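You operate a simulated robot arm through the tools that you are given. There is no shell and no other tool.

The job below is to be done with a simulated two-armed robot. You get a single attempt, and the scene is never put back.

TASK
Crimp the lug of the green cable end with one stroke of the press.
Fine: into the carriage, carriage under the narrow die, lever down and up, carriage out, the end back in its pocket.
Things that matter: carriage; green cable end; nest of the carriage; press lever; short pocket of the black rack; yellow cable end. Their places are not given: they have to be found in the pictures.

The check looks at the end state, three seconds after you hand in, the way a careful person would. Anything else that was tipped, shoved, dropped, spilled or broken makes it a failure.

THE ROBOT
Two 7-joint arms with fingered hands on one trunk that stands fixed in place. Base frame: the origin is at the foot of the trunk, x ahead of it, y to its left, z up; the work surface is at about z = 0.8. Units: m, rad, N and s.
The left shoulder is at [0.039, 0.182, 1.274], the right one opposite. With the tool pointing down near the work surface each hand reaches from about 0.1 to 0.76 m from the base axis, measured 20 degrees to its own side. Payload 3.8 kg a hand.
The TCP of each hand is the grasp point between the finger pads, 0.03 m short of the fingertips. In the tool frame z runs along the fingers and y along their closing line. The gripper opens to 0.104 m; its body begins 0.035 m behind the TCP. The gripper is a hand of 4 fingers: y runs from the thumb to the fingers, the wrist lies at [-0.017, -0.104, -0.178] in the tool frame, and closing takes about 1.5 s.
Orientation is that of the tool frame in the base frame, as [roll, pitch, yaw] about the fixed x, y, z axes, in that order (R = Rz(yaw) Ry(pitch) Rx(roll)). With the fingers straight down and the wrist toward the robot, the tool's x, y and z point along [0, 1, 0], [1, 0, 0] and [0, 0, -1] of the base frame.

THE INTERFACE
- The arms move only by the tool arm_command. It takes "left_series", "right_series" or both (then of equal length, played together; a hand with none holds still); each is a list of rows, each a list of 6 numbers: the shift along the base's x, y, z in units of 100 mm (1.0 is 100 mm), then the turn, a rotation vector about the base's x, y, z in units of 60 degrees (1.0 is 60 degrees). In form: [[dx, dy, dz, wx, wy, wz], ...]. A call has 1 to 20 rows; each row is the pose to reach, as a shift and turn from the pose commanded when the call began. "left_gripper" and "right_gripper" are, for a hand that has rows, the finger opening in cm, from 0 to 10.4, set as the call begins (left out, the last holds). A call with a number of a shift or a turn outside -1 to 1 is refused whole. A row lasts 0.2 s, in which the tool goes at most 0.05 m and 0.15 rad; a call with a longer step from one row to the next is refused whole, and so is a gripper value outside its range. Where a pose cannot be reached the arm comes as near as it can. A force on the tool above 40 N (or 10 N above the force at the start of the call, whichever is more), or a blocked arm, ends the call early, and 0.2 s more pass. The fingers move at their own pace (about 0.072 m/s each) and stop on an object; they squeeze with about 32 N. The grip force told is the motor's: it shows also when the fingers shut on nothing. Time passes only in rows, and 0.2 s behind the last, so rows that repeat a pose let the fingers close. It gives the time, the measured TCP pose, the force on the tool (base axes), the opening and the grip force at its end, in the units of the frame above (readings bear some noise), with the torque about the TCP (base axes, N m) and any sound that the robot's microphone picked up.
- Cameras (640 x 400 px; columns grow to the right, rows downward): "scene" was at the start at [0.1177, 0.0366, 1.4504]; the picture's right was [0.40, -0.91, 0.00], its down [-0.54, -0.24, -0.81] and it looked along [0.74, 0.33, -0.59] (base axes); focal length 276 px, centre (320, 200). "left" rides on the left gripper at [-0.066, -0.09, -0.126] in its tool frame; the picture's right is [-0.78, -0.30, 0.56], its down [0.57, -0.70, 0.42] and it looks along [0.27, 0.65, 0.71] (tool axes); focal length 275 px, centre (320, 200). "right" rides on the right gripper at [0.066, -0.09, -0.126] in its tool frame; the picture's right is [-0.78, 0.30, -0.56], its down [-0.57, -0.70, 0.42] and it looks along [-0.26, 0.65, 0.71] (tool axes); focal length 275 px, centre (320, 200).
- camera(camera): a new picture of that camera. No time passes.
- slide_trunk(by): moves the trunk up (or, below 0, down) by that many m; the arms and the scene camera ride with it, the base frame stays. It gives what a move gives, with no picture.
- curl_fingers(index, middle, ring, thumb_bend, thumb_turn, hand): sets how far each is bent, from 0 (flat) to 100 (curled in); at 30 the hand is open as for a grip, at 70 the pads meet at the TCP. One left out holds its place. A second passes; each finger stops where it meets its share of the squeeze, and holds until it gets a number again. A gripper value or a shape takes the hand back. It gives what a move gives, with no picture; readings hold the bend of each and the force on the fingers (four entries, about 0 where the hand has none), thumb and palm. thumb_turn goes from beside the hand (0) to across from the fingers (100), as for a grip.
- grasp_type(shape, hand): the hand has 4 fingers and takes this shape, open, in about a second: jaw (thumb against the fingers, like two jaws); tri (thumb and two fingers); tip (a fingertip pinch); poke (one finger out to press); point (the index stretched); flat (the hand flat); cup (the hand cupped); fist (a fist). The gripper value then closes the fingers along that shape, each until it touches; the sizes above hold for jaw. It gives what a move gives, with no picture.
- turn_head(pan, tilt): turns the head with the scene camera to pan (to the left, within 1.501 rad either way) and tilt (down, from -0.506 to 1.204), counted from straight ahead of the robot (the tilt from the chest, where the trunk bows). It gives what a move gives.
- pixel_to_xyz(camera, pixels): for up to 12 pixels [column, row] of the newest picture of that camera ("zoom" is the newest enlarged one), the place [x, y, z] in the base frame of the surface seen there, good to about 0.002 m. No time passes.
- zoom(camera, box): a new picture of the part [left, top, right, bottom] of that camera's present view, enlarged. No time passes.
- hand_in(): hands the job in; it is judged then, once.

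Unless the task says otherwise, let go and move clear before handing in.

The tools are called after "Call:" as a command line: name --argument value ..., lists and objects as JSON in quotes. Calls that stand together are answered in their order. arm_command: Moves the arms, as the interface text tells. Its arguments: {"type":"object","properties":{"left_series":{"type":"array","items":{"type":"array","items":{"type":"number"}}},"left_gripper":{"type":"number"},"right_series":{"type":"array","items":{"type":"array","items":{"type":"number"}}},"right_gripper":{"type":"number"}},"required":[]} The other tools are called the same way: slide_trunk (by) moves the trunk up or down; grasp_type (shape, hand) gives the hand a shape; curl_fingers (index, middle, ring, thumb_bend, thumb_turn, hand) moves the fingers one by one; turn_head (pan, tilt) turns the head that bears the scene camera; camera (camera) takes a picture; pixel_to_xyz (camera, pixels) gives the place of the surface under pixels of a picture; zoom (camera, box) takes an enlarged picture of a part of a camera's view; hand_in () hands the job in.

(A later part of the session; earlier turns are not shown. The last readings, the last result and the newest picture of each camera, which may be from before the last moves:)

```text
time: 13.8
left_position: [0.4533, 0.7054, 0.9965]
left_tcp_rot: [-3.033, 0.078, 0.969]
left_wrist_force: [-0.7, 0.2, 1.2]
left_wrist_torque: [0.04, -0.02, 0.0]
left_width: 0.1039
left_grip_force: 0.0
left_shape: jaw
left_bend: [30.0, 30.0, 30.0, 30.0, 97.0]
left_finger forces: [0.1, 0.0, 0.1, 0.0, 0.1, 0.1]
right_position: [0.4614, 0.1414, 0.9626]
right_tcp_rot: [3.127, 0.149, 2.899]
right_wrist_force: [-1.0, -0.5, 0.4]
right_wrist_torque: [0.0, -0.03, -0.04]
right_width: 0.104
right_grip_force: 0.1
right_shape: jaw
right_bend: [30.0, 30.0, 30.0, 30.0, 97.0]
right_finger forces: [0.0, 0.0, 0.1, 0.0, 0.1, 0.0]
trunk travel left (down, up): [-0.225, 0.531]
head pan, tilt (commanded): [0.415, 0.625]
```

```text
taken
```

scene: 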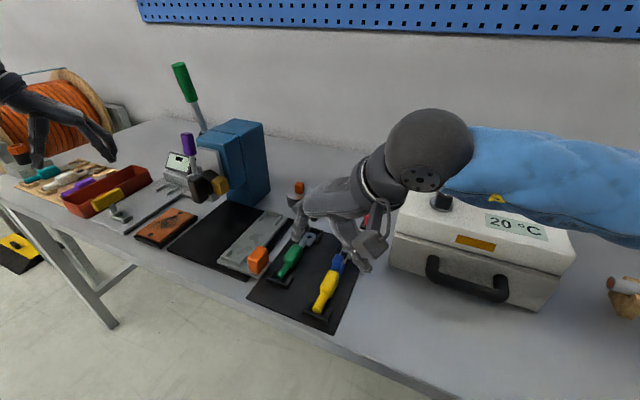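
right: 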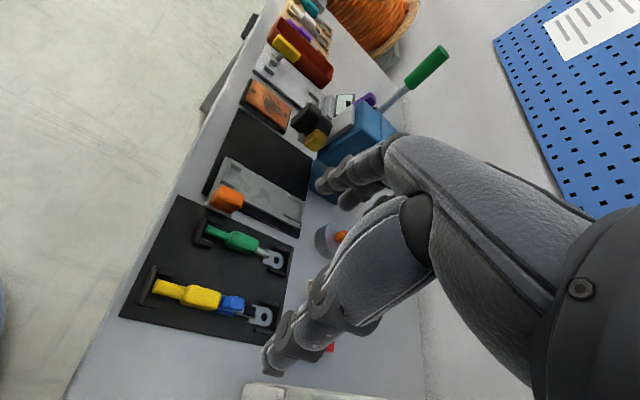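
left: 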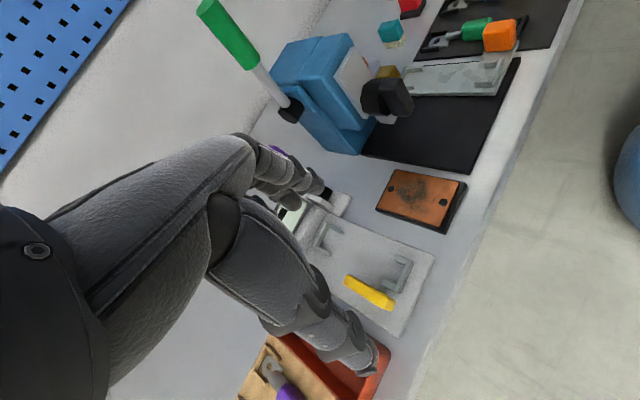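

The trunk is down and the right hand is at (0.461,0.141,0.963) with a small tilt. I'll now try to straighten it, turn it to 90° yaw and go above the green end.

Call:
arm_command --right_series '[[0.1, 0.2, 0.2, 0.017, 0.069, 0.1], [0.2, 0.4, 0.4, 0.034, 0.138, 0.2], [0.3, 0.7, 0.4, 0.034, 0.138, 0.232], [0.4, 0.9, 0.4, 0.034, 0.138, 0.232], [0.6, 1.0, 0.4, 0.034, 0.138, 0.232]]'

Call:
camera --camera "scene"

```text
time: 15.0
left_position: [0.4518, 0.7082, 0.9934]
left_tcp_rot: [-3.031, 0.082, 0.969]
left_wrist_force: [-0.4, 1.3, -0.2]
left_wrist_torque: [-0.03, 0.0, -0.01]
left_width: 0.1035
left_grip_force: 0.0
left_shape: jaw
left_bend: [30.0, 30.0, 30.0, 30.0, 97.0]
left_finger forces: [0.0, 0.0, 0.0, 0.0, 0.1, 0.1]
right_position: [0.4252, 0.1788, 1.0003]
right_tcp_rot: [3.132, 0.042, 2.998]
right_wrist_force: [-0.7, 0.4, -1.0]
right_wrist_torque: [-0.04, 0.01, 0.0]
right_width: 0.104
right_grip_force: 0.1
right_shape: jaw
right_bend: [30.0, 30.0, 30.0, 30.0, 97.0]
right_finger forces: [0.0, 0.1, 0.1, 0.0, 0.0, 0.1]
right hand out of reach, approached as far as the arm can: row 1, 2, 3, 4, 5
trunk travel left (down, up): [-0.225, 0.531]
head pan, tilt (commanded): [0.415, 0.625]
```

```text
taken
```

scene: 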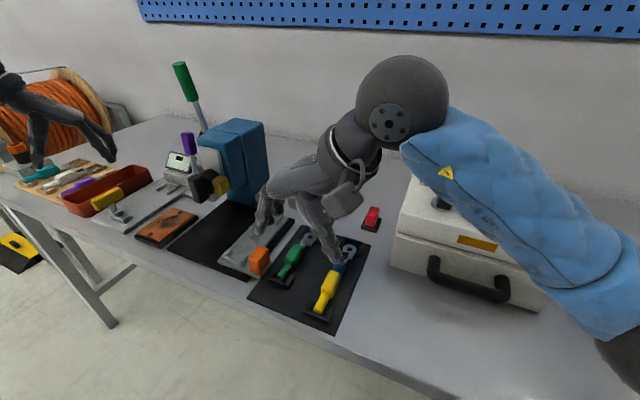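

The arm reached 82° yaw but stopped at (0.425,0.179). I'll back off to about 75° yaw and move toward the green end at height 0.98.

Call:
arm_command --right_series '[[0.2, 0.1, 0, 0.006, 0.04, -0.11], [0.4, 0.2, 0, 0.006, 0.04, -0.11], [0.6, 0.4, 0, 0.006, 0.04, -0.11], [0.8, 0.6, 0, 0.006, 0.04, -0.11], [0.95, 0.64, 0, 0.006, 0.04, -0.11]]'

Call:
camera --camera "scene"

```text
time: 16.2
left_position: [0.4535, 0.7056, 0.9962]
left_tcp_rot: [-3.032, 0.077, 0.968]
left_wrist_force: [0.5, -1.1, 0.2]
left_wrist_torque: [-0.03, -0.01, 0.01]
left_width: 0.1038
left_grip_force: 0.1
left_shape: jaw
left_bend: [30.0, 30.0, 30.0, 30.0, 97.0]
left_finger forces: [0.0, 0.0, 0.0, 0.0, 0.0, 0.1]
right_position: [0.484, 0.2165, 1.0]
right_tcp_rot: [3.132, -0.002, 2.885]
right_wrist_force: [-0.6, 0.0, 0.2]
right_wrist_torque: [-0.02, 0.01, 0.01]
right_width: 0.1038
right_grip_force: 0.0
right_shape: jaw
right_bend: [30.0, 30.0, 30.0, 30.0, 97.0]
right_finger forces: [0.1, 0.0, 0.1, 0.0, 0.0, 0.0]
right hand out of reach, approached as far as the arm can: row 4, 5
trunk travel left (down, up): [-0.225, 0.531]
head pan, tilt (commanded): [0.415, 0.625]
```

```text
taken
```

scene: 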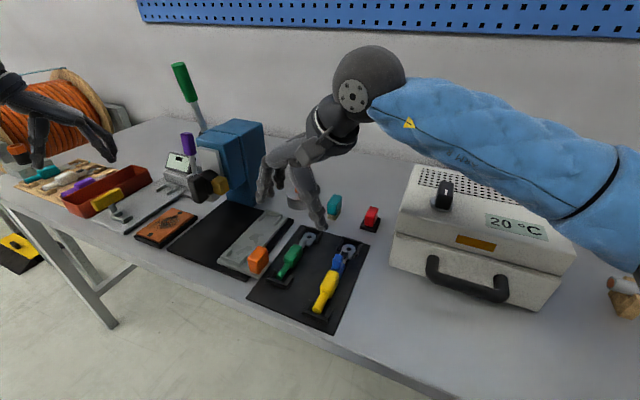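

Yaw 75° works but straight-down fingers limit reach; leaning the fingers forward-down (about 30°) with the wrist toward the robot is more natural for the right arm. I'll lean the hand and then turn to 90°.

Call:
arm_command --right_series '[[0, 0, 0, -0.032, -0.12, 0], [0, 0, 0, -0.064, -0.241, 0], [0, 0, 0, -0.095, -0.362, 0], [0.1, 0, 0, -0.127, -0.483, 0]]'

Call:
arm_command --right_series '[[0.1, 0.1, 0, 0, 0, 0.13], [0.2, 0.2, 0, 0, 0, 0.245], [0.26, 0.26, 0, 0, 0, 0.245]]'

Call:
camera --camera "scene"

Call:
camera --camera "right"

```text
time: 17.2
left_position: [0.4536, 0.7054, 0.9953]
left_tcp_rot: [-3.031, 0.078, 0.967]
left_wrist_force: [-0.1, -0.4, -0.8]
left_wrist_torque: [-0.01, 0.0, 0.0]
left_width: 0.1037
left_grip_force: 0.1
left_shape: jaw
left_bend: [30.0, 30.0, 30.0, 30.0, 97.0]
left_finger forces: [0.0, 0.0, 0.0, 0.1, 0.0, 0.0]
right_position: [0.4935, 0.2157, 0.9978]
right_tcp_rot: [3.135, 0.525, 2.887]
right_wrist_force: [0.6, -0.8, -0.3]
right_wrist_torque: [-0.02, -0.02, 0.0]
right_width: 0.1038
right_grip_force: 0.1
right_shape: jaw
right_bend: [30.0, 30.0, 30.0, 30.0, 97.0]
right_finger forces: [0.0, 0.1, 0.0, 0.0, 0.0, 0.1]
trunk travel left (down, up): [-0.225, 0.531]
head pan, tilt (commanded): [0.415, 0.625]
```

```text
time: 18.0
left_position: [0.4533, 0.7053, 0.9956]
left_tcp_rot: [-3.032, 0.077, 0.967]
left_wrist_force: [0.0, -0.4, -0.1]
left_wrist_torque: [0.0, 0.0, 0.02]
left_width: 0.104
left_grip_force: 0.0
left_shape: jaw
left_bend: [30.0, 30.0, 30.0, 30.0, 97.0]
left_finger forces: [0.1, 0.0, 0.0, 0.0, 0.1, 0.1]
right_position: [0.497, 0.223, 0.9789]
right_tcp_rot: [-3.134, 0.531, 3.126]
right_wrist_force: [0.5, 0.0, 0.3]
right_wrist_torque: [0.01, -0.01, 0.02]
right_width: 0.1042
right_grip_force: 0.1
right_shape: jaw
right_bend: [30.0, 30.0, 30.0, 30.0, 97.0]
right_finger forces: [0.1, 0.0, 0.0, 0.1, 0.1, 0.0]
right hand out of reach, approached as far as the arm can: row 2, 3
trunk travel left (down, up): [-0.225, 0.531]
head pan, tilt (commanded): [0.415, 0.625]
```

```text
taken
```

scene: 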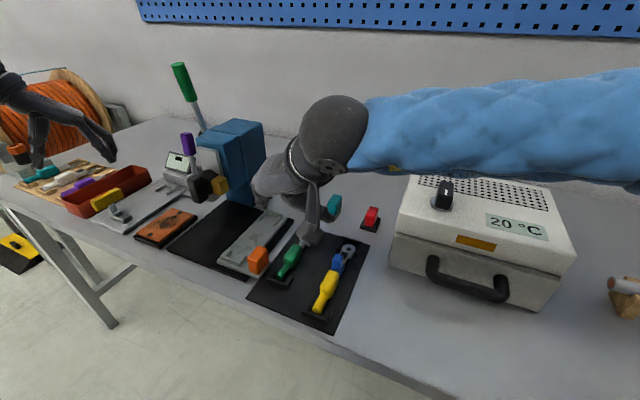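

```text
taken
```

right: 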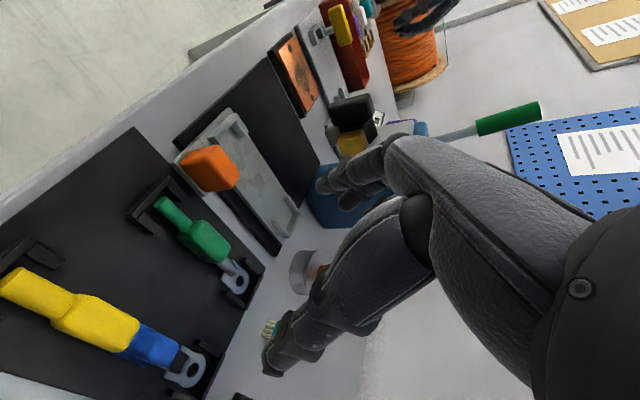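

Leaning gave 90° yaw at (0.497,0.223,0.979). I'll lean to about 45° and try the pick point and then the place point in the air.

Call:
arm_command --right_series '[[0, 0, 0, 0, -0.12, 0], [0.1, 0.1, -0.1, 0, -0.24, 0], [0.2, 0.2, -0.3, 0, -0.24, 0], [0.25, 0.2, -0.3, 0, -0.24, 0]]'

Call:
arm_command --right_series '[[0, 0.2, 0, 0, 0, 0], [0, 0.4, 0, 0, 0, 0], [0, 0.6, 0, 0, 0, 0], [0, 0.8, 0, 0, 0, 0], [0, 1.0, 0, 0, 0, 0]]'

Call:
camera --camera "scene"

Call:
camera --camera "right"

```text
time: 19.0
left_position: [0.4528, 0.7045, 0.9956]
left_tcp_rot: [-3.031, 0.079, 0.967]
left_wrist_force: [-0.2, -0.5, -0.2]
left_wrist_torque: [-0.02, -0.01, -0.02]
left_width: 0.1038
left_grip_force: 0.0
left_shape: jaw
left_bend: [30.0, 30.0, 30.0, 30.0, 97.0]
left_finger forces: [0.0, 0.0, 0.0, 0.1, 0.1, 0.0]
right_position: [0.5212, 0.2423, 0.9508]
right_tcp_rot: [3.134, 0.774, -3.139]
right_wrist_force: [-1.0, -0.4, 1.0]
right_wrist_torque: [-0.02, -0.01, 0.01]
right_width: 0.1039
right_grip_force: 0.1
right_shape: jaw
right_bend: [30.0, 30.0, 30.0, 30.0, 97.0]
right_finger forces: [0.0, 0.0, 0.0, 0.0, 0.0, 0.0]
trunk travel left (down, up): [-0.225, 0.531]
head pan, tilt (commanded): [0.415, 0.625]
```

```text
time: 20.2
left_position: [0.4531, 0.7051, 0.9953]
left_tcp_rot: [-3.031, 0.078, 0.966]
left_wrist_force: [-0.1, -0.3, -0.7]
left_wrist_torque: [0.04, -0.02, -0.01]
left_width: 0.1037
left_grip_force: 0.0
left_shape: jaw
left_bend: [30.0, 30.0, 30.0, 30.0, 97.0]
left_finger forces: [0.0, 0.0, 0.0, 0.0, 0.0, 0.0]
right_position: [0.514, 0.3072, 0.9505]
right_tcp_rot: [3.134, 0.772, -3.141]
right_wrist_force: [0.0, 0.3, -0.5]
right_wrist_torque: [0.03, -0.02, -0.03]
right_width: 0.1043
right_grip_force: 0.1
right_shape: jaw
right_bend: [30.0, 30.0, 30.0, 30.0, 97.0]
right_finger forces: [0.0, 0.0, 0.0, 0.1, 0.0, 0.0]
right hand out of reach, approached as far as the arm can: row 4, 5
trunk travel left (down, up): [-0.225, 0.531]
head pan, tilt (commanded): [0.415, 0.625]
```

```text
taken
```

scene: 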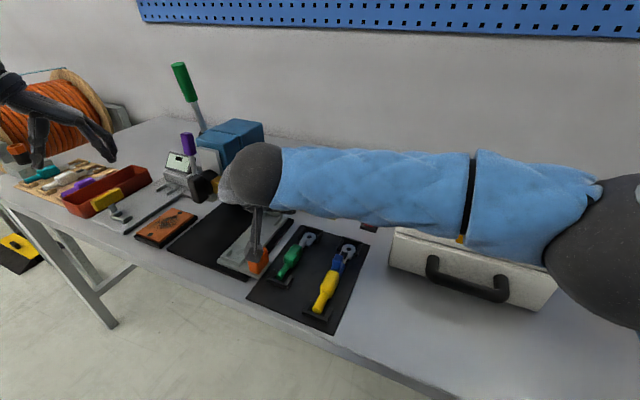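

```text
taken
```

right: 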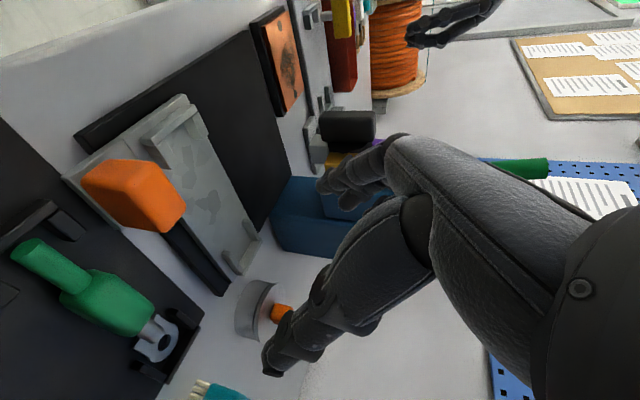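

The right arm only reaches y≈0.307 there and its forearm blocks the view. The left arm with the mirrored leaned grip should be better, so I'll retract the right arm to the right and up.

Call:
arm_command --right_series '[[0, -0.3, 0.2, 0, 0, 0], [0, -0.6, 0.4, 0, 0, 0], [-0.1, -0.9, 0.6, 0, 0, 0], [-0.2, -1.0, 0.9, 0, 0, 0]]'

Call:
arm_command --right_series '[[-0.1, -0.2, 0, 0, 0, -0.14], [-0.2, -0.5, 0, 0, 0, -0.28], [-0.3, -0.8, 0, 0, 0, -0.42], [-0.4, -1.0, 0, 0, 0, -0.56], [-0.4, -1.0, 0, 0, 0, -0.7], [-0.4, -1.0, 0, 0, 0, -0.84]]'

Call:
arm_command --right_series '[[0, -0.3, 0, 0, 0, 0], [0, -0.6, 0, 0, 0, 0], [0, -0.9, 0, 0, 0, 0], [0, -1.0, 0, 0, 0, 0]]'

Call:
camera --camera "scene"

```text
time: 21.2
left_position: [0.4533, 0.7057, 0.995]
left_tcp_rot: [-3.031, 0.079, 0.969]
left_wrist_force: [-0.1, 1.0, -0.5]
left_wrist_torque: [0.01, -0.02, 0.02]
left_width: 0.1035
left_grip_force: 0.1
left_shape: jaw
left_bend: [30.0, 30.0, 30.0, 30.0, 97.0]
left_finger forces: [0.0, 0.0, 0.0, 0.1, 0.0, 0.1]
right_position: [0.4952, 0.2082, 1.0399]
right_tcp_rot: [3.134, 0.774, -3.141]
right_wrist_force: [0.5, 0.1, -0.5]
right_wrist_torque: [0.0, -0.02, 0.02]
right_width: 0.1038
right_grip_force: 0.1
right_shape: jaw
right_bend: [30.0, 30.0, 30.0, 30.0, 97.0]
right_finger forces: [0.0, 0.1, 0.0, 0.0, 0.0, 0.0]
trunk travel left (down, up): [-0.225, 0.531]
head pan, tilt (commanded): [0.415, 0.625]
```

```text
time: 22.6
left_position: [0.4519, 0.7055, 0.9953]
left_tcp_rot: [-3.031, 0.078, 0.967]
left_wrist_force: [-0.3, -0.2, -0.1]
left_wrist_torque: [0.0, 0.03, 0.01]
left_width: 0.104
left_grip_force: 0.1
left_shape: jaw
left_bend: [30.0, 30.0, 30.0, 30.0, 97.0]
left_finger forces: [0.0, 0.0, 0.1, 0.0, 0.1, 0.0]
right_position: [0.4543, 0.1075, 1.041]
right_tcp_rot: [3.134, 0.773, 2.259]
right_wrist_force: [0.4, 0.3, -0.3]
right_wrist_torque: [0.02, 0.02, 0.0]
right_width: 0.104
right_grip_force: 0.1
right_shape: jaw
right_bend: [30.0, 30.0, 30.0, 30.0, 97.0]
right_finger forces: [0.1, 0.0, 0.1, 0.0, 0.1, 0.0]
trunk travel left (down, up): [-0.225, 0.531]
head pan, tilt (commanded): [0.415, 0.625]
```

```text
time: 23.6
left_position: [0.453, 0.7054, 0.9959]
left_tcp_rot: [-3.032, 0.078, 0.969]
left_wrist_force: [-0.4, -0.1, 0.0]
left_wrist_torque: [0.02, 0.04, 0.02]
left_width: 0.1038
left_grip_force: 0.1
left_shape: jaw
left_bend: [30.0, 30.0, 30.0, 30.0, 97.0]
left_finger forces: [0.1, 0.1, 0.0, 0.0, 0.0, 0.0]
right_position: [0.4555, 0.0076, 1.0423]
right_tcp_rot: [3.134, 0.774, 2.265]
right_wrist_force: [0.4, -0.1, -0.1]
right_wrist_torque: [-0.01, 0.03, 0.0]
right_width: 0.1039
right_grip_force: 0.0
right_shape: jaw
right_bend: [30.0, 30.0, 30.0, 30.0, 97.0]
right_finger forces: [0.0, 0.0, 0.0, 0.0, 0.0, 0.0]
trunk travel left (down, up): [-0.225, 0.531]
head pan, tilt (commanded): [0.415, 0.625]
```

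```text
taken
```

scene: 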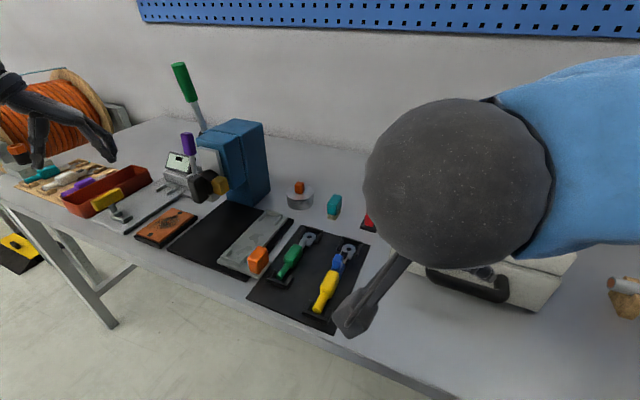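

The scene view is clear again: green at (290,260), carriage at (250,245). I'll park the right arm further right and level/lean the left hand toward its pick orientation.

Call:
arm_command --right_series '[[-0.1, -0.3, 0, 0, 0, -0.14], [-0.2, -0.6, 0, 0, 0, -0.28], [-0.3, -0.9, 0, 0, 0, -0.42], [-0.4, -1.0, 0, 0, 0, -0.56], [-0.5, -1.0, 0, 0, 0, -0.6]]' --left_series '[[-0.1, 0, 0.2, 0, -0.129, 0], [-0.2, -0.1, 0.3, 0.09, -0.2, 0], [-0.3, -0.3, 0.3, 0.2, -0.26, 0], [-0.4, -0.5, 0.3, 0.3, -0.34, 0], [-0.4, -0.7, 0.3, 0.4, -0.41, 0]]'

Call:
camera --camera "scene"

```text
time: 24.8
left_position: [0.5097, 0.7551, 1.0976]
left_tcp_rot: [3.128, -0.434, 0.99]
left_wrist_force: [0.5, 0.2, -1.1]
left_wrist_torque: [0.0, 0.01, 0.0]
left_width: 0.1039
left_grip_force: 0.2
left_shape: jaw
left_bend: [30.0, 30.0, 30.0, 30.0, 97.0]
left_finger forces: [0.0, 0.1, 0.0, 0.0, 0.1, 0.0]
left hand out of reach, approached as far as the arm can: row 1, 2, 3, 4, 5
right_position: [0.4076, -0.0924, 1.0423]
right_tcp_rot: [3.134, 0.774, 1.633]
right_wrist_force: [-1.6, 0.6, -0.4]
right_wrist_torque: [-0.05, 0.03, -0.01]
right_width: 0.1041
right_grip_force: 0.0
right_shape: jaw
right_bend: [30.0, 30.0, 30.0, 30.0, 97.0]
right_finger forces: [0.0, 0.1, 0.0, 0.0, 0.1, 0.0]
trunk travel left (down, up): [-0.225, 0.531]
head pan, tilt (commanded): [0.415, 0.625]
```

```text
taken
```

scene: 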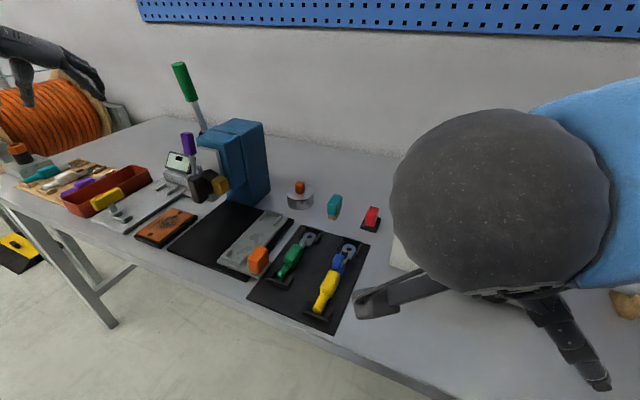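

The left arm drifted to (0.51,0.755,1.098) near its limits. I'll bring it back to the default orientation first, then approach the leaned grip from the centre.

Call:
arm_command --left_series '[[-0.1, -0.2, 0, -0.087, 0.057, 0.1], [-0.2, -0.4, 0, -0.174, 0.114, 0.15], [-0.4, -0.6, 0, -0.26, 0.17, 0.2], [-0.6, -0.8, 0, -0.347, 0.227, 0.3], [-0.8, -1.0, 0, -0.347, 0.227, 0.4], [-0.9, -1.0, 0, -0.347, 0.227, 0.5]]'

Call:
camera --camera "scene"

```text
refused: row 1 steps farther than a row can; nothing moved
```

```text
taken
```

scene: 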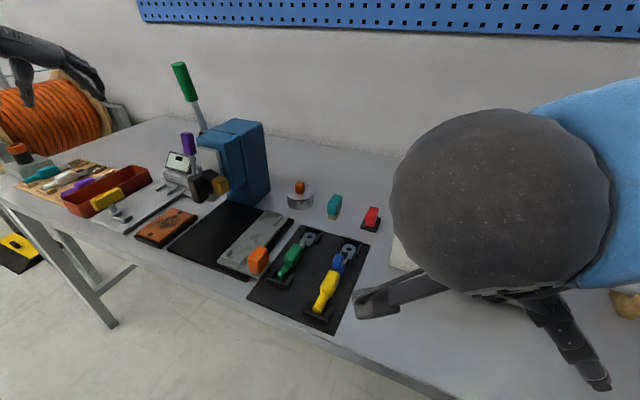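

The step was slightly too large; I'll use smaller turns.

Call:
arm_command --left_series '[[-0.1, -0.2, 0, -0.07, 0.045, 0.08], [-0.2, -0.4, 0, -0.14, 0.09, 0.16], [-0.4, -0.6, 0, -0.21, 0.136, 0.24], [-0.6, -0.8, 0, -0.28, 0.182, 0.32], [-0.8, -1.0, 0, -0.347, 0.227, 0.4], [-0.9, -1.0, 0, -0.347, 0.227, 0.5]]'

Call:
camera --camera "scene"

```text
time: 26.2
left_position: [0.4229, 0.7237, 1.1691]
left_tcp_rot: [-3.048, -0.016, 1.496]
left_wrist_force: [-1.1, -0.6, 0.5]
left_wrist_torque: [0.03, -0.08, 0.01]
left_width: 0.104
left_grip_force: 0.0
left_shape: jaw
left_bend: [30.0, 30.0, 30.0, 30.0, 97.0]
left_finger forces: [0.0, 0.0, 0.0, 0.1, 0.1, 0.1]
left hand out of reach, approached as far as the arm can: row 1, 2, 3, 4, 5, 6
right_position: [0.4032, -0.0937, 1.0434]
right_tcp_rot: [3.128, 0.774, 1.63]
right_wrist_force: [-1.3, 0.4, 1.1]
right_wrist_torque: [0.02, -0.06, 0.0]
right_width: 0.104
right_grip_force: 0.0
right_shape: jaw
right_bend: [30.0, 30.0, 30.0, 30.0, 97.0]
right_finger forces: [0.0, 0.0, 0.0, 0.0, 0.0, 0.0]
trunk travel left (down, up): [-0.225, 0.531]
head pan, tilt (commanded): [0.415, 0.625]
```

```text
taken
```

scene: 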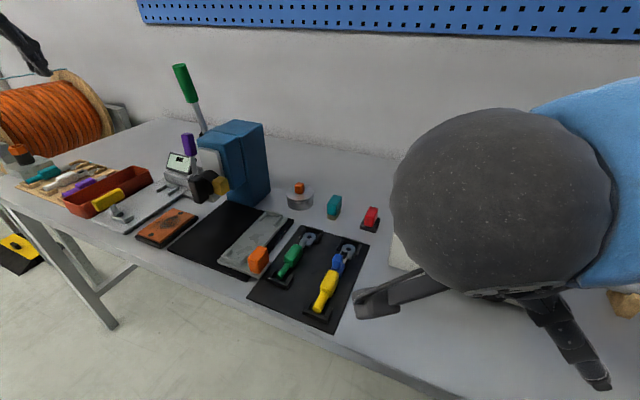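

Left hand is near the default orientation at (0.423,0.724,1.169). It sits above the shoulder height now, so I'll bring it lower and inwards.

Call:
arm_command --left_series '[[0, -0.2, -0.3, -0.08, 0, 0.06], [0, -0.4, -0.6, -0.08, 0, 0.06], [0, -0.7, -0.9, -0.08, 0, 0.06], [0, -1.0, -1.0, -0.08, 0, 0.06]]'

Call:
camera --camera "scene"

```text
time: 27.2
left_position: [0.471, 0.7248, 1.1024]
left_tcp_rot: [-3.047, 0.066, 1.56]
left_wrist_force: [1.6, 0.8, 0.1]
left_wrist_torque: [-0.02, -0.01, 0.03]
left_width: 0.1041
left_grip_force: 0.0
left_shape: jaw
left_bend: [30.0, 30.0, 30.0, 30.0, 97.0]
left_finger forces: [0.1, 0.1, 0.1, 0.0, 0.0, 0.1]
left hand out of reach, approached as far as the arm can: row 1, 2, 3, 4
right_position: [0.4062, -0.0929, 1.042]
right_tcp_rot: [3.134, 0.773, 1.636]
right_wrist_force: [0.0, -0.1, 0.3]
right_wrist_torque: [0.02, 0.0, 0.0]
right_width: 0.1038
right_grip_force: 0.1
right_shape: jaw
right_bend: [30.0, 30.0, 30.0, 30.0, 97.0]
right_finger forces: [0.1, 0.0, 0.0, 0.1, 0.0, 0.0]
trunk travel left (down, up): [-0.225, 0.531]
head pan, tilt (commanded): [0.415, 0.625]
```

```text
taken
```

scene: 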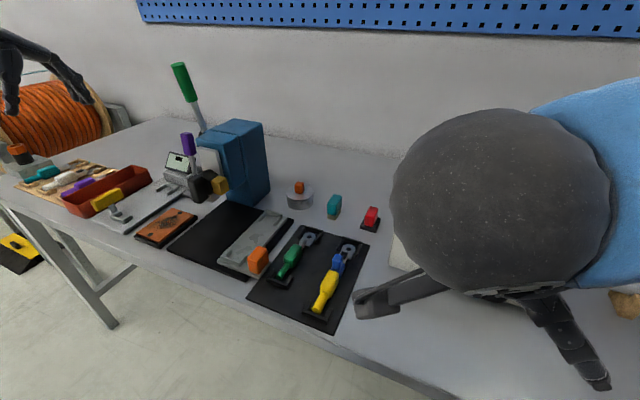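

The left hand is stuck at y≈0.72, probably because it's too high for the lowered shoulder. I'll try straight down a bit (yellow tester handle below tops out near 0.86).

Call:
arm_command --left_series '[[0, 0, -0.3, 0, 0, 0], [0, 0, -0.6, 0, 0, 0], [0, 0, -0.9, 0, 0, 0]]'

Call:
arm_command --left_series '[[0, -0.3, 0, 0, 0, 0], [0, -0.6, 0, 0, 0, 0], [0, -0.9, 0, 0, 0, 0]]'

Call:
camera --camera "scene"

```text
time: 28.0
left_position: [0.4863, 0.7444, 1.0188]
left_tcp_rot: [-3.048, 0.068, 1.559]
left_wrist_force: [0.0, 0.2, -0.7]
left_wrist_torque: [-0.02, 0.02, -0.03]
left_width: 0.1036
left_grip_force: 0.0
left_shape: jaw
left_bend: [30.0, 30.0, 30.0, 30.0, 97.0]
left_finger forces: [0.1, 0.0, 0.1, 0.1, 0.0, 0.0]
left hand out of reach, approached as far as the arm can: row 1, 2, 3
right_position: [0.4071, -0.0924, 1.0419]
right_tcp_rot: [3.137, 0.771, 1.638]
right_wrist_force: [-0.2, -0.2, 0.5]
right_wrist_torque: [-0.01, -0.01, 0.01]
right_width: 0.1038
right_grip_force: 0.0
right_shape: jaw
right_bend: [30.0, 30.0, 30.0, 30.0, 97.0]
right_finger forces: [0.1, 0.0, 0.0, 0.0, 0.1, 0.0]
trunk travel left (down, up): [-0.225, 0.531]
head pan, tilt (commanded): [0.415, 0.625]
```

```text
time: 28.8
left_position: [0.5287, 0.7134, 1.0353]
left_tcp_rot: [-3.048, 0.064, 1.559]
left_wrist_force: [-0.2, -0.8, 0.5]
left_wrist_torque: [0.04, 0.02, 0.0]
left_width: 0.1041
left_grip_force: 0.2
left_shape: jaw
left_bend: [30.0, 30.0, 30.0, 30.0, 97.0]
left_finger forces: [0.1, 0.0, 0.0, 0.1, 0.1, 0.1]
left hand out of reach, approached as far as the arm can: row 1, 2, 3
right_position: [0.4078, -0.094, 1.0413]
right_tcp_rot: [3.138, 0.772, 1.639]
right_wrist_force: [0.5, -1.0, 0.5]
right_wrist_torque: [-0.04, -0.02, -0.02]
right_width: 0.1039
right_grip_force: 0.1
right_shape: jaw
right_bend: [30.0, 30.0, 30.0, 30.0, 97.0]
right_finger forces: [0.1, 0.0, 0.1, 0.1, 0.0, 0.1]
trunk travel left (down, up): [-0.225, 0.531]
head pan, tilt (commanded): [0.415, 0.625]
```

```text
taken
```

scene: 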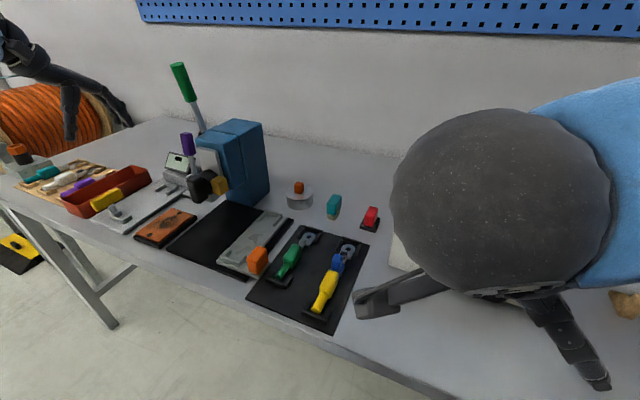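

The left wrist-to-shoulder distance has stayed at about 0.656 m, so the arm is fully straight and stuck there. I'll command a purely inward motion toward the shoulder to bend the elbow.

Call:
arm_command --left_series '[[-0.15, -0.2, -0.05, 0, 0, 0], [-0.3, -0.4, -0.1, 0, 0, 0], [-0.45, -0.6, -0.16, 0, 0, 0], [-0.6, -0.8, -0.22, 0, 0, 0], [-0.75, -1.0, -0.27, 0, 0, 0], [-0.75, -1.0, -0.27, 0, 0, 0]]'

```text
time: 30.2
left_position: [0.5237, 0.7143, 1.0418]
left_tcp_rot: [-3.047, 0.066, 1.558]
left_wrist_force: [-0.4, -0.9, -0.2]
left_wrist_torque: [0.0, -0.02, 0.02]
left_width: 0.104
left_grip_force: 0.1
left_shape: jaw
left_bend: [30.0, 30.0, 30.0, 30.0, 97.0]
left_finger forces: [0.0, 0.1, 0.1, 0.0, 0.0, 0.0]
left hand out of reach, approached as far as the arm can: row 1, 2, 3, 4, 5, 6
right_position: [0.407, -0.0932, 1.0419]
right_tcp_rot: [3.133, 0.774, 1.634]
right_wrist_force: [0.2, 0.1, 0.1]
right_wrist_torque: [-0.03, 0.0, 0.0]
right_width: 0.1039
right_grip_force: 0.0
right_shape: jaw
right_bend: [30.0, 30.0, 30.0, 30.0, 97.0]
right_finger forces: [0.0, 0.0, 0.1, 0.0, 0.1, 0.0]
trunk travel left (down, up): [-0.225, 0.531]
head pan, tilt (commanded): [0.415, 0.625]
```

The arm stays at ~0.68 m from the shoulder, so it's at the straight singular pose. I'll combine an inward shift with a yaw to the right so the elbow takes part in the motion.

Call:
arm_command --left_series '[[-0.1, -0.1, 0, 0, 0, -0.14], [-0.2, -0.2, 0, 0, 0, -0.28], [-0.3, -0.3, 0, 0, 0, -0.42], [-0.4, -0.4, 0, 0, 0, -0.56], [-0.5, -0.5, 0, 0, 0, -0.7], [-0.6, -0.6, 0, 0, 0, -0.84], [-0.7, -0.7, 0, 0, 0, -0.98]]'

Call:
camera --camera "scene"

```text
time: 31.8
left_position: [0.4716, 0.6578, 1.0445]
left_tcp_rot: [-3.056, 0.049, 0.637]
left_wrist_force: [-0.6, 0.5, -0.3]
left_wrist_torque: [-0.01, 0.0, 0.03]
left_width: 0.1042
left_grip_force: 0.1
left_shape: jaw
left_bend: [30.0, 30.0, 30.0, 30.0, 97.0]
left_finger forces: [0.0, 0.0, 0.1, 0.0, 0.0, 0.1]
left hand out of reach, approached as far as the arm can: row 4, 7
right_position: [0.4075, -0.0922, 1.0422]
right_tcp_rot: [3.135, 0.773, 1.635]
right_wrist_force: [-0.2, -0.1, -0.6]
right_wrist_torque: [0.01, -0.01, 0.01]
right_width: 0.104
right_grip_force: 0.0
right_shape: jaw
right_bend: [30.0, 30.0, 30.0, 30.0, 97.0]
right_finger forces: [0.0, 0.0, 0.0, 0.0, 0.0, 0.0]
trunk travel left (down, up): [-0.225, 0.531]
head pan, tilt (commanded): [0.415, 0.625]
```

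```text
taken
```

scene: 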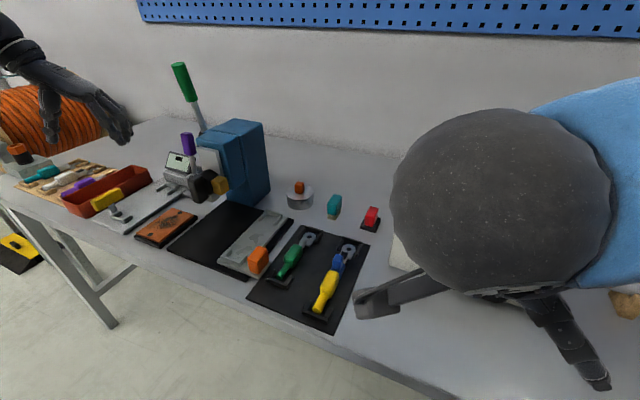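

It works: the hand moved in to (0.472,0.658,1.045). I'll continue inward.

Call:
arm_command --left_series '[[-0.1, -0.2, 0, 0, 0, 0], [-0.2, -0.4, 0, 0, 0, 0], [-0.3, -0.6, 0, 0, 0, 0], [-0.4, -0.8, 0, 0, 0, 0], [-0.5, -1.0, 0, 0, 0, 0]]'

Call:
camera --camera "scene"

```text
time: 33.0
left_position: [0.4854, 0.6407, 1.0578]
left_tcp_rot: [-3.042, 0.054, 0.639]
left_wrist_force: [-0.5, 0.6, 0.6]
left_wrist_torque: [-0.01, -0.02, 0.02]
left_width: 0.1041
left_grip_force: 0.0
left_shape: jaw
left_bend: [30.0, 30.0, 30.0, 30.0, 97.0]
left_finger forces: [0.1, 0.1, 0.0, 0.1, 0.1, 0.0]
left hand out of reach, approached as far as the arm can: row 1, 2, 3, 4, 5
right_position: [0.4073, -0.0928, 1.0423]
right_tcp_rot: [3.136, 0.773, 1.635]
right_wrist_force: [-0.1, -0.9, 0.7]
right_wrist_torque: [0.0, 0.01, 0.02]
right_width: 0.1039
right_grip_force: 0.1
right_shape: jaw
right_bend: [30.0, 30.0, 30.0, 30.0, 97.0]
right_finger forces: [0.0, 0.0, 0.0, 0.1, 0.1, 0.0]
trunk travel left (down, up): [-0.225, 0.531]
head pan, tilt (commanded): [0.415, 0.625]
```

```text
taken
```

scene: 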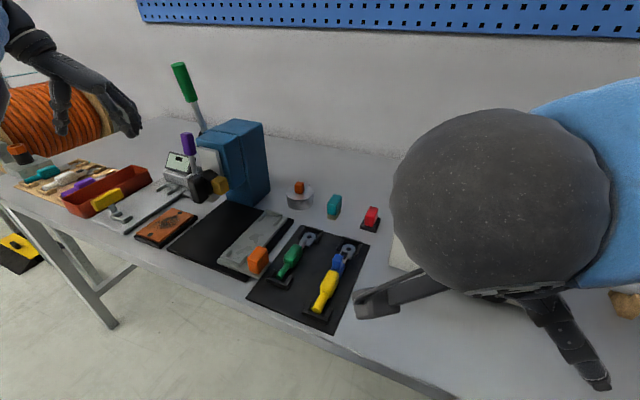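

Still on the same sphere. I'll keep yawing the hand inward (negative), since that lets the elbow flex, with inward motion.

Call:
arm_command --left_series '[[-0.1, -0.1, 0, 0, 0, -0.14], [-0.2, -0.3, 0, 0, 0, -0.28], [-0.3, -0.4, 0, 0, 0, -0.42], [-0.4, -0.6, 0, 0, 0, -0.56], [-0.5, -0.7, 0, 0, 0, -0.7], [-0.6, -0.8, 0, 0, 0, -0.84], [-0.7, -0.9, 0, 0, 0, -0.98]]'

Call:
camera --camera "scene"

```text
time: 34.6
left_position: [0.4164, 0.5414, 1.0491]
left_tcp_rot: [-3.042, 0.051, -0.384]
left_wrist_force: [-0.3, -0.2, 0.0]
left_wrist_torque: [0.0, 0.03, 0.01]
left_width: 0.1044
left_grip_force: 0.1
left_shape: jaw
left_bend: [30.0, 30.0, 30.0, 30.0, 97.0]
left_finger forces: [0.1, 0.0, 0.0, 0.1, 0.0, 0.1]
left hand out of reach, approached as far as the arm can: row 1, 7
right_position: [0.4058, -0.0943, 1.0413]
right_tcp_rot: [3.134, 0.775, 1.635]
right_wrist_force: [0.2, -0.3, 0.5]
right_wrist_torque: [0.01, 0.0, 0.01]
right_width: 0.1042
right_grip_force: 0.0
right_shape: jaw
right_bend: [30.0, 30.0, 30.0, 30.0, 97.0]
right_finger forces: [0.0, 0.0, 0.0, 0.1, 0.0, 0.1]
trunk travel left (down, up): [-0.225, 0.531]
head pan, tilt (commanded): [0.415, 0.625]
```

```text
taken
```

scene: 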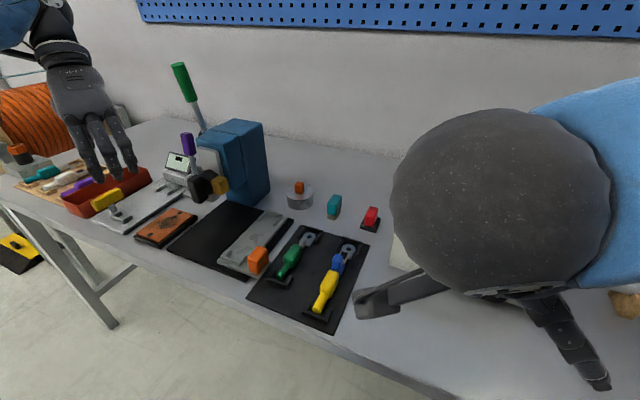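

The left hand is now at (0.416,0.541,1.049) with yaw past −90°, and the elbow has bent a little. I'll continue to move right and down slightly.

Call:
arm_command --left_series '[[-0.1, -0.2, -0.1, 0, 0, 0], [-0.2, -0.4, -0.2, 0, 0, 0], [-0.2, -0.6, -0.3, 0, 0, 0], [-0.2, -0.8, -0.4, 0, 0, 0], [-0.2, -1.0, -0.5, 0, 0, 0]]'

Call:
camera --camera "scene"

```text
time: 35.8
left_position: [0.3974, 0.4411, 0.9982]
left_tcp_rot: [-3.045, 0.052, -0.382]
left_wrist_force: [-0.9, 0.0, -0.3]
left_wrist_torque: [-0.02, -0.01, -0.02]
left_width: 0.1037
left_grip_force: 0.1
left_shape: jaw
left_bend: [30.0, 30.0, 30.0, 30.0, 97.0]
left_finger forces: [0.0, 0.1, 0.0, 0.0, 0.0, 0.0]
right_position: [0.4067, -0.0931, 1.0421]
right_tcp_rot: [3.134, 0.774, 1.636]
right_wrist_force: [-0.7, -0.3, 0.7]
right_wrist_torque: [0.0, 0.02, 0.01]
right_width: 0.1039
right_grip_force: 0.1
right_shape: jaw
right_bend: [30.0, 30.0, 30.0, 30.0, 97.0]
right_finger forces: [0.0, 0.0, 0.1, 0.0, 0.0, 0.0]
trunk travel left (down, up): [-0.225, 0.531]
head pan, tilt (commanded): [0.415, 0.625]
```

```text
taken
```

scene: 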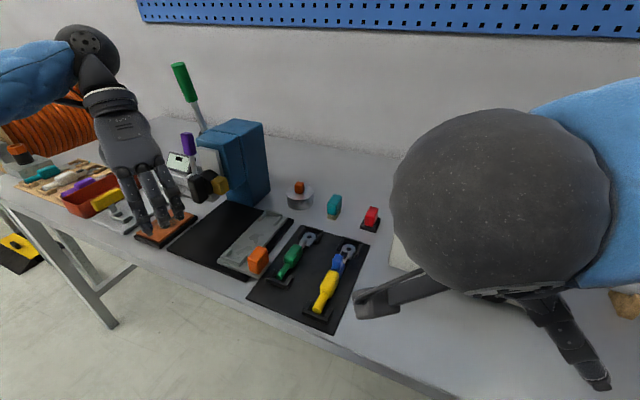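

The left arm moves freely again. Now I'll set it to yaw −90° and lean fingers forward ~34°, moving toward the green end at safe height.

Call:
arm_command --left_series '[[0, -0.2, 0, 0, 0, 0.122], [0, -0.4, 0, 0, 0, 0.244], [0, -0.7, 0, 0, 0, 0.365], [0, -1.0, 0, 0, 0, 0.365]]'

Call:
arm_command --left_series '[[0.1, -0.2, 0, -0.019, -0.125, -0.005], [0.3, -0.4, 0, -0.037, -0.249, -0.011], [0.5, -0.6, 0, -0.056, -0.374, -0.016], [0.7, -0.8, 0, -0.075, -0.498, -0.022], [0.9, -0.98, 0, -0.093, -0.622, -0.027]]'

Call:
camera --camera "scene"

Call:
camera --camera "left"

```text
time: 36.8
left_position: [0.3974, 0.3415, 0.9974]
left_tcp_rot: [-3.043, 0.053, 0.0]
left_wrist_force: [0.1, -0.3, -0.1]
left_wrist_torque: [0.01, 0.0, 0.02]
left_width: 0.1038
left_grip_force: 0.2
left_shape: jaw
left_bend: [30.0, 30.0, 30.0, 30.0, 97.0]
left_finger forces: [0.0, 0.1, 0.1, 0.1, 0.0, 0.0]
right_position: [0.4063, -0.0927, 1.0421]
right_tcp_rot: [3.135, 0.773, 1.636]
right_wrist_force: [-0.6, -0.3, 0.4]
right_wrist_torque: [-0.04, 0.0, 0.01]
right_width: 0.1043
right_grip_force: 0.0
right_shape: jaw
right_bend: [30.0, 30.0, 30.0, 30.0, 97.0]
right_finger forces: [0.0, 0.0, 0.0, 0.0, 0.1, 0.0]
trunk travel left (down, up): [-0.225, 0.531]
head pan, tilt (commanded): [0.415, 0.625]
```

```text
time: 38.0
left_position: [0.4867, 0.2459, 1.0001]
left_tcp_rot: [3.141, -0.601, -0.004]
left_wrist_force: [-0.5, -0.6, 0.3]
left_wrist_torque: [0.01, -0.01, 0.01]
left_width: 0.1041
left_grip_force: 0.1
left_shape: jaw
left_bend: [30.0, 30.0, 30.0, 30.0, 97.0]
left_finger forces: [0.1, 0.0, 0.1, 0.0, 0.0, 0.1]
right_position: [0.4065, -0.0927, 1.043]
right_tcp_rot: [3.135, 0.774, 1.635]
right_wrist_force: [0.7, -0.6, -0.7]
right_wrist_torque: [-0.01, -0.01, 0.0]
right_width: 0.1038
right_grip_force: 0.0
right_shape: jaw
right_bend: [30.0, 30.0, 30.0, 30.0, 97.0]
right_finger forces: [0.0, 0.0, 0.0, 0.0, 0.0, 0.0]
trunk travel left (down, up): [-0.225, 0.531]
head pan, tilt (commanded): [0.415, 0.625]
```

```text
taken
```

scene: 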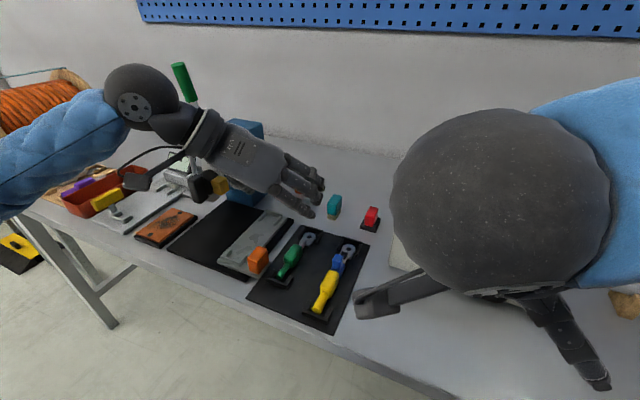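

```text
taken
```

left: 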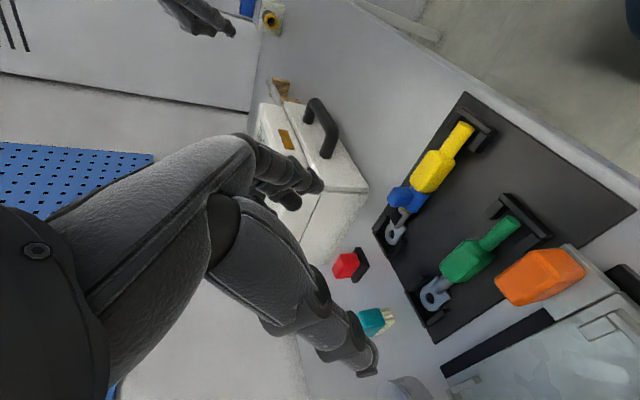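

The left hand now has the right orientation at (0.487,0.246,1.0), and its camera sees rack and carriage well. I'll zoom and measure the green end, pockets and nest.

Call:
zoom --camera "left" --box '[370, 80, 640, 400]'

Call:
zoom --camera "left" --box '[400, 180, 580, 330]'

Call:
pixel_to_xyz --camera "zoom" --pixels '[[200, 170], [245, 195], [285, 235], [320, 260], [370, 195], [420, 150], [440, 130], [450, 170], [390, 110], [470, 150], [180, 255], [205, 290]]'

```text
1.25 times, centred on (505, 240) of left
```

zoom: 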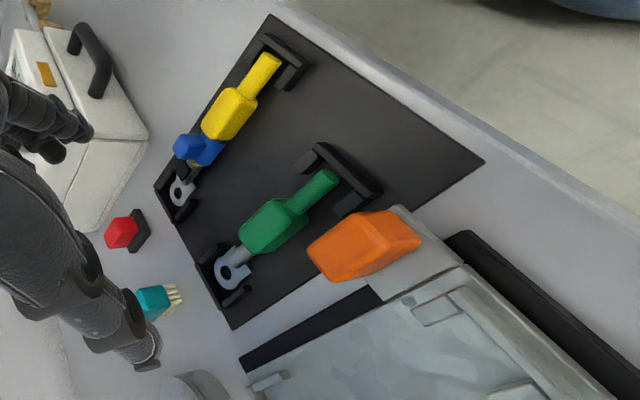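

```text
2.67 times, centred on (490, 255) of left
```

zoom: 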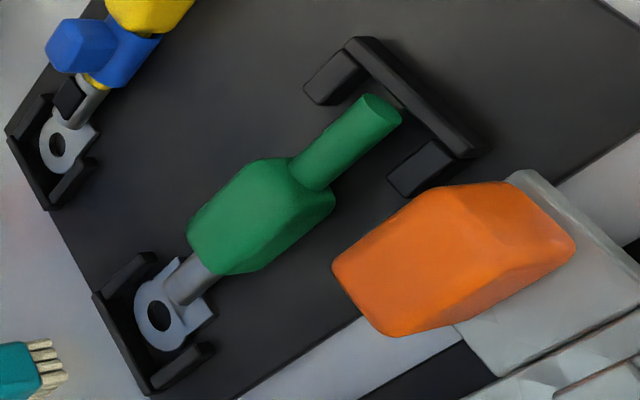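

```text
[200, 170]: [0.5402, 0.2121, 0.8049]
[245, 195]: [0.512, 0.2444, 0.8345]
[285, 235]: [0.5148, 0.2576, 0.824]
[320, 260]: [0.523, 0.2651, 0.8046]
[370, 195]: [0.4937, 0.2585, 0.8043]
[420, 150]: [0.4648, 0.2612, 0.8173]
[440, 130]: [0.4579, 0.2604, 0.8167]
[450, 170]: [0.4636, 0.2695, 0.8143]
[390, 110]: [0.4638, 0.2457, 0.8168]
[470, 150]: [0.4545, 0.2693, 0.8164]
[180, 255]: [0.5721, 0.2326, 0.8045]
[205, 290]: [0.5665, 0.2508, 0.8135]
```

Call:
pixel_to_xyz --camera "zoom" --pixels '[[192, 225], [262, 165], [325, 200], [240, 268], [160, 300], [190, 280], [380, 105], [330, 155], [128, 272], [118, 330], [185, 362], [205, 312]]'

Call:
pixel_to_xyz --camera "zoom" --pixels '[[355, 50], [335, 75], [420, 170], [465, 150], [400, 90], [305, 85], [395, 190], [420, 220], [540, 220], [400, 325], [340, 265], [480, 290]]'

```text
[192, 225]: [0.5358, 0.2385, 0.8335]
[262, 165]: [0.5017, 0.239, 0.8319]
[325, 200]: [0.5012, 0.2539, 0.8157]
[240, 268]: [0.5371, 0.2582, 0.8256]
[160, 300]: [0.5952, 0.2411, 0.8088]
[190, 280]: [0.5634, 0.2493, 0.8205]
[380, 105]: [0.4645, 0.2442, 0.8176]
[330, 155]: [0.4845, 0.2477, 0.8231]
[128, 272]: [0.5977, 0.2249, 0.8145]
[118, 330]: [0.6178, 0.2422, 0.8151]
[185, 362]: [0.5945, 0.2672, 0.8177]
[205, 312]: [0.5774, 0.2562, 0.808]
```

```text
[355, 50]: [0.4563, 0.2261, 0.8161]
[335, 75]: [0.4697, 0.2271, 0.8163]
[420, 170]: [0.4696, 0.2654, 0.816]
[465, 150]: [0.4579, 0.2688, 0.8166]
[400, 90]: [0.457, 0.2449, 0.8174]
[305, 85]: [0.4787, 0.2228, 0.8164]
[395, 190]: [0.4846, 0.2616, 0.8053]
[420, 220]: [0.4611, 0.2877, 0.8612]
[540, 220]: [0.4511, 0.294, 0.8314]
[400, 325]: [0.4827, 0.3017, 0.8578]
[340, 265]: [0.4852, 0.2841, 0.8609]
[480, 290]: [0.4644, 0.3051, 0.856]
```

The pocket centre line is y≈0.246, boot x 0.50–0.545, top z 0.8345; knob x 0.451–0.49, y 0.275–0.306. I'll reduce the lean to 20°, narrow the opening to 5.5 cm and move above the boot, then look.

Call:
arm_command --left_series '[[0.1, 0, -0.2, 0, 0.12, 0], [0.3, 0, -0.4, 0, 0.24, 0], [0.4, 0, -0.6, 0, 0.24, 0], [0.4, 0, -0.6, 0, 0.24, 0], [0.4, 0, -0.6, 0, 0.24, 0]]' --left_gripper 5.5

Call:
camera --camera "scene"

Call:
zoom --camera "scene" --box '[200, 130, 390, 300]'

Call:
camera --camera "left"

```text
time: 39.2
left_position: [0.5273, 0.2452, 0.9395]
left_tcp_rot: [-3.14, -0.348, -0.006]
left_wrist_force: [0.3, 0.8, 0.5]
left_wrist_torque: [0.0, 0.03, 0.0]
left_width: 0.0555
left_grip_force: 0.1
left_shape: jaw
left_bend: [74.0, 43.0, 40.0, 67.0, 99.0]
left_finger forces: [0.1, 0.0, 0.0, 0.0, 0.0, 0.1]
right_position: [0.4065, -0.0933, 1.0417]
right_tcp_rot: [3.134, 0.775, 1.636]
right_wrist_force: [0.1, 0.1, 0.1]
right_wrist_torque: [0.0, 0.02, -0.01]
right_width: 0.1037
right_grip_force: 0.1
right_shape: jaw
right_bend: [30.0, 30.0, 30.0, 30.0, 97.0]
right_finger forces: [0.0, 0.0, 0.0, 0.0, 0.0, 0.1]
trunk travel left (down, up): [-0.225, 0.531]
head pan, tilt (commanded): [0.415, 0.625]
```

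```text
taken
```

scene: 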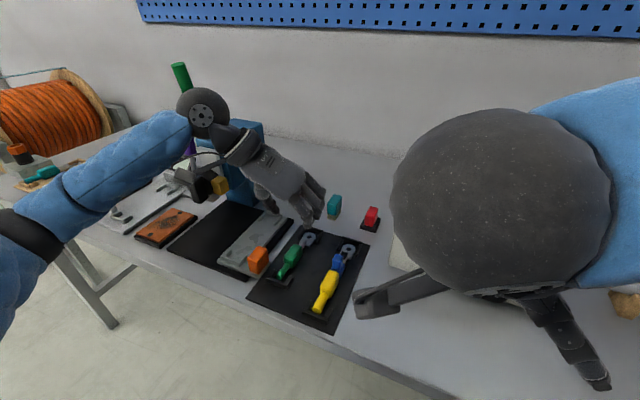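

```text
2.35 times, centred on (295, 215) of scene
```

zoom: 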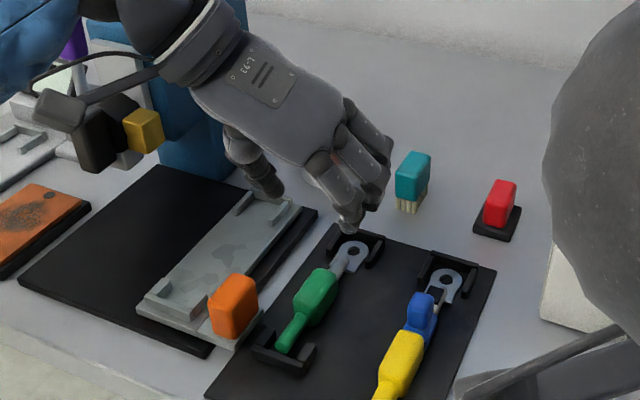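

```text
taken
```

left: 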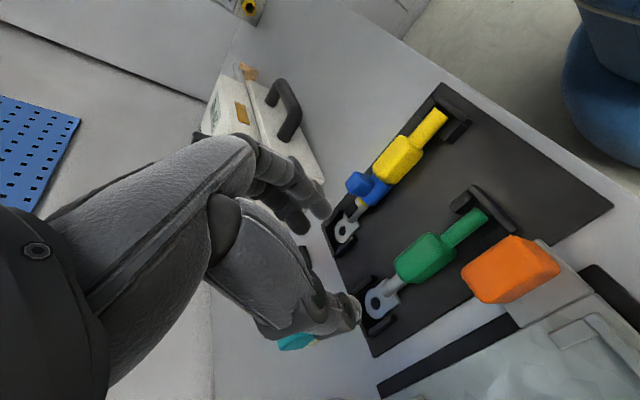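

The reported bends are uneven (index 74, thumb 67). I'll wait a moment in place to see if the fingers settle.

Call:
arm_command --left_series '[[0, 0, 0, 0, 0, 0], [0, 0, 0, 0, 0, 0], [0, 0, 0, 0, 0, 0]]' --left_gripper 5.5

Call:
zoom --camera "scene" --box '[240, 150, 350, 260]'

Call:
zoom --camera "left" --box '[180, 120, 420, 380]'

```text
time: 40.0
left_position: [0.5283, 0.2459, 0.9413]
left_tcp_rot: [-3.142, -0.346, -0.002]
left_wrist_force: [-0.4, 0.5, -0.4]
left_wrist_torque: [-0.01, -0.03, -0.01]
left_width: 0.0556
left_grip_force: 0.0
left_shape: jaw
left_bend: [74.0, 43.0, 40.0, 67.0, 99.0]
left_finger forces: [0.1, 0.0, 0.0, 0.0, 0.0, 0.0]
right_position: [0.406, -0.0927, 1.0425]
right_tcp_rot: [3.134, 0.773, 1.633]
right_wrist_force: [0.4, 0.4, 0.5]
right_wrist_torque: [-0.02, 0.0, 0.0]
right_width: 0.104
right_grip_force: 0.1
right_shape: jaw
right_bend: [30.0, 30.0, 30.0, 30.0, 97.0]
right_finger forces: [0.0, 0.0, 0.0, 0.0, 0.0, 0.0]
trunk travel left (down, up): [-0.225, 0.531]
head pan, tilt (commanded): [0.415, 0.625]
```

```text
3.64 times, centred on (295, 205) of scene
```

zoom: 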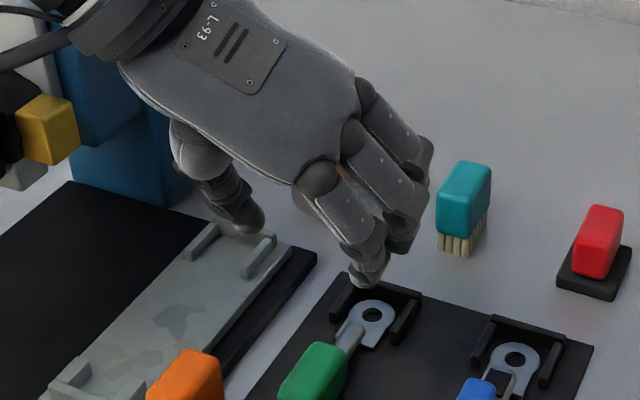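

```text
1.54 times, centred on (300, 250) of left
```

zoom: 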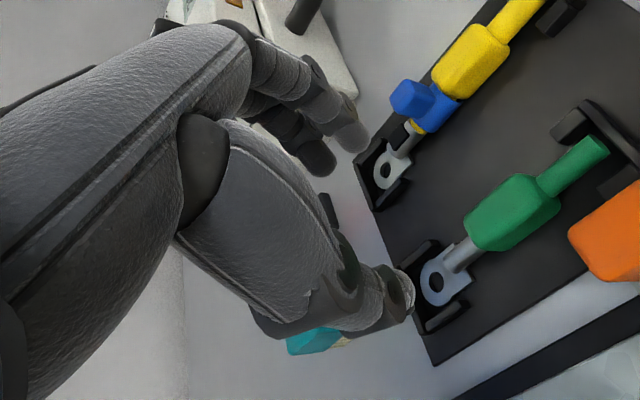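

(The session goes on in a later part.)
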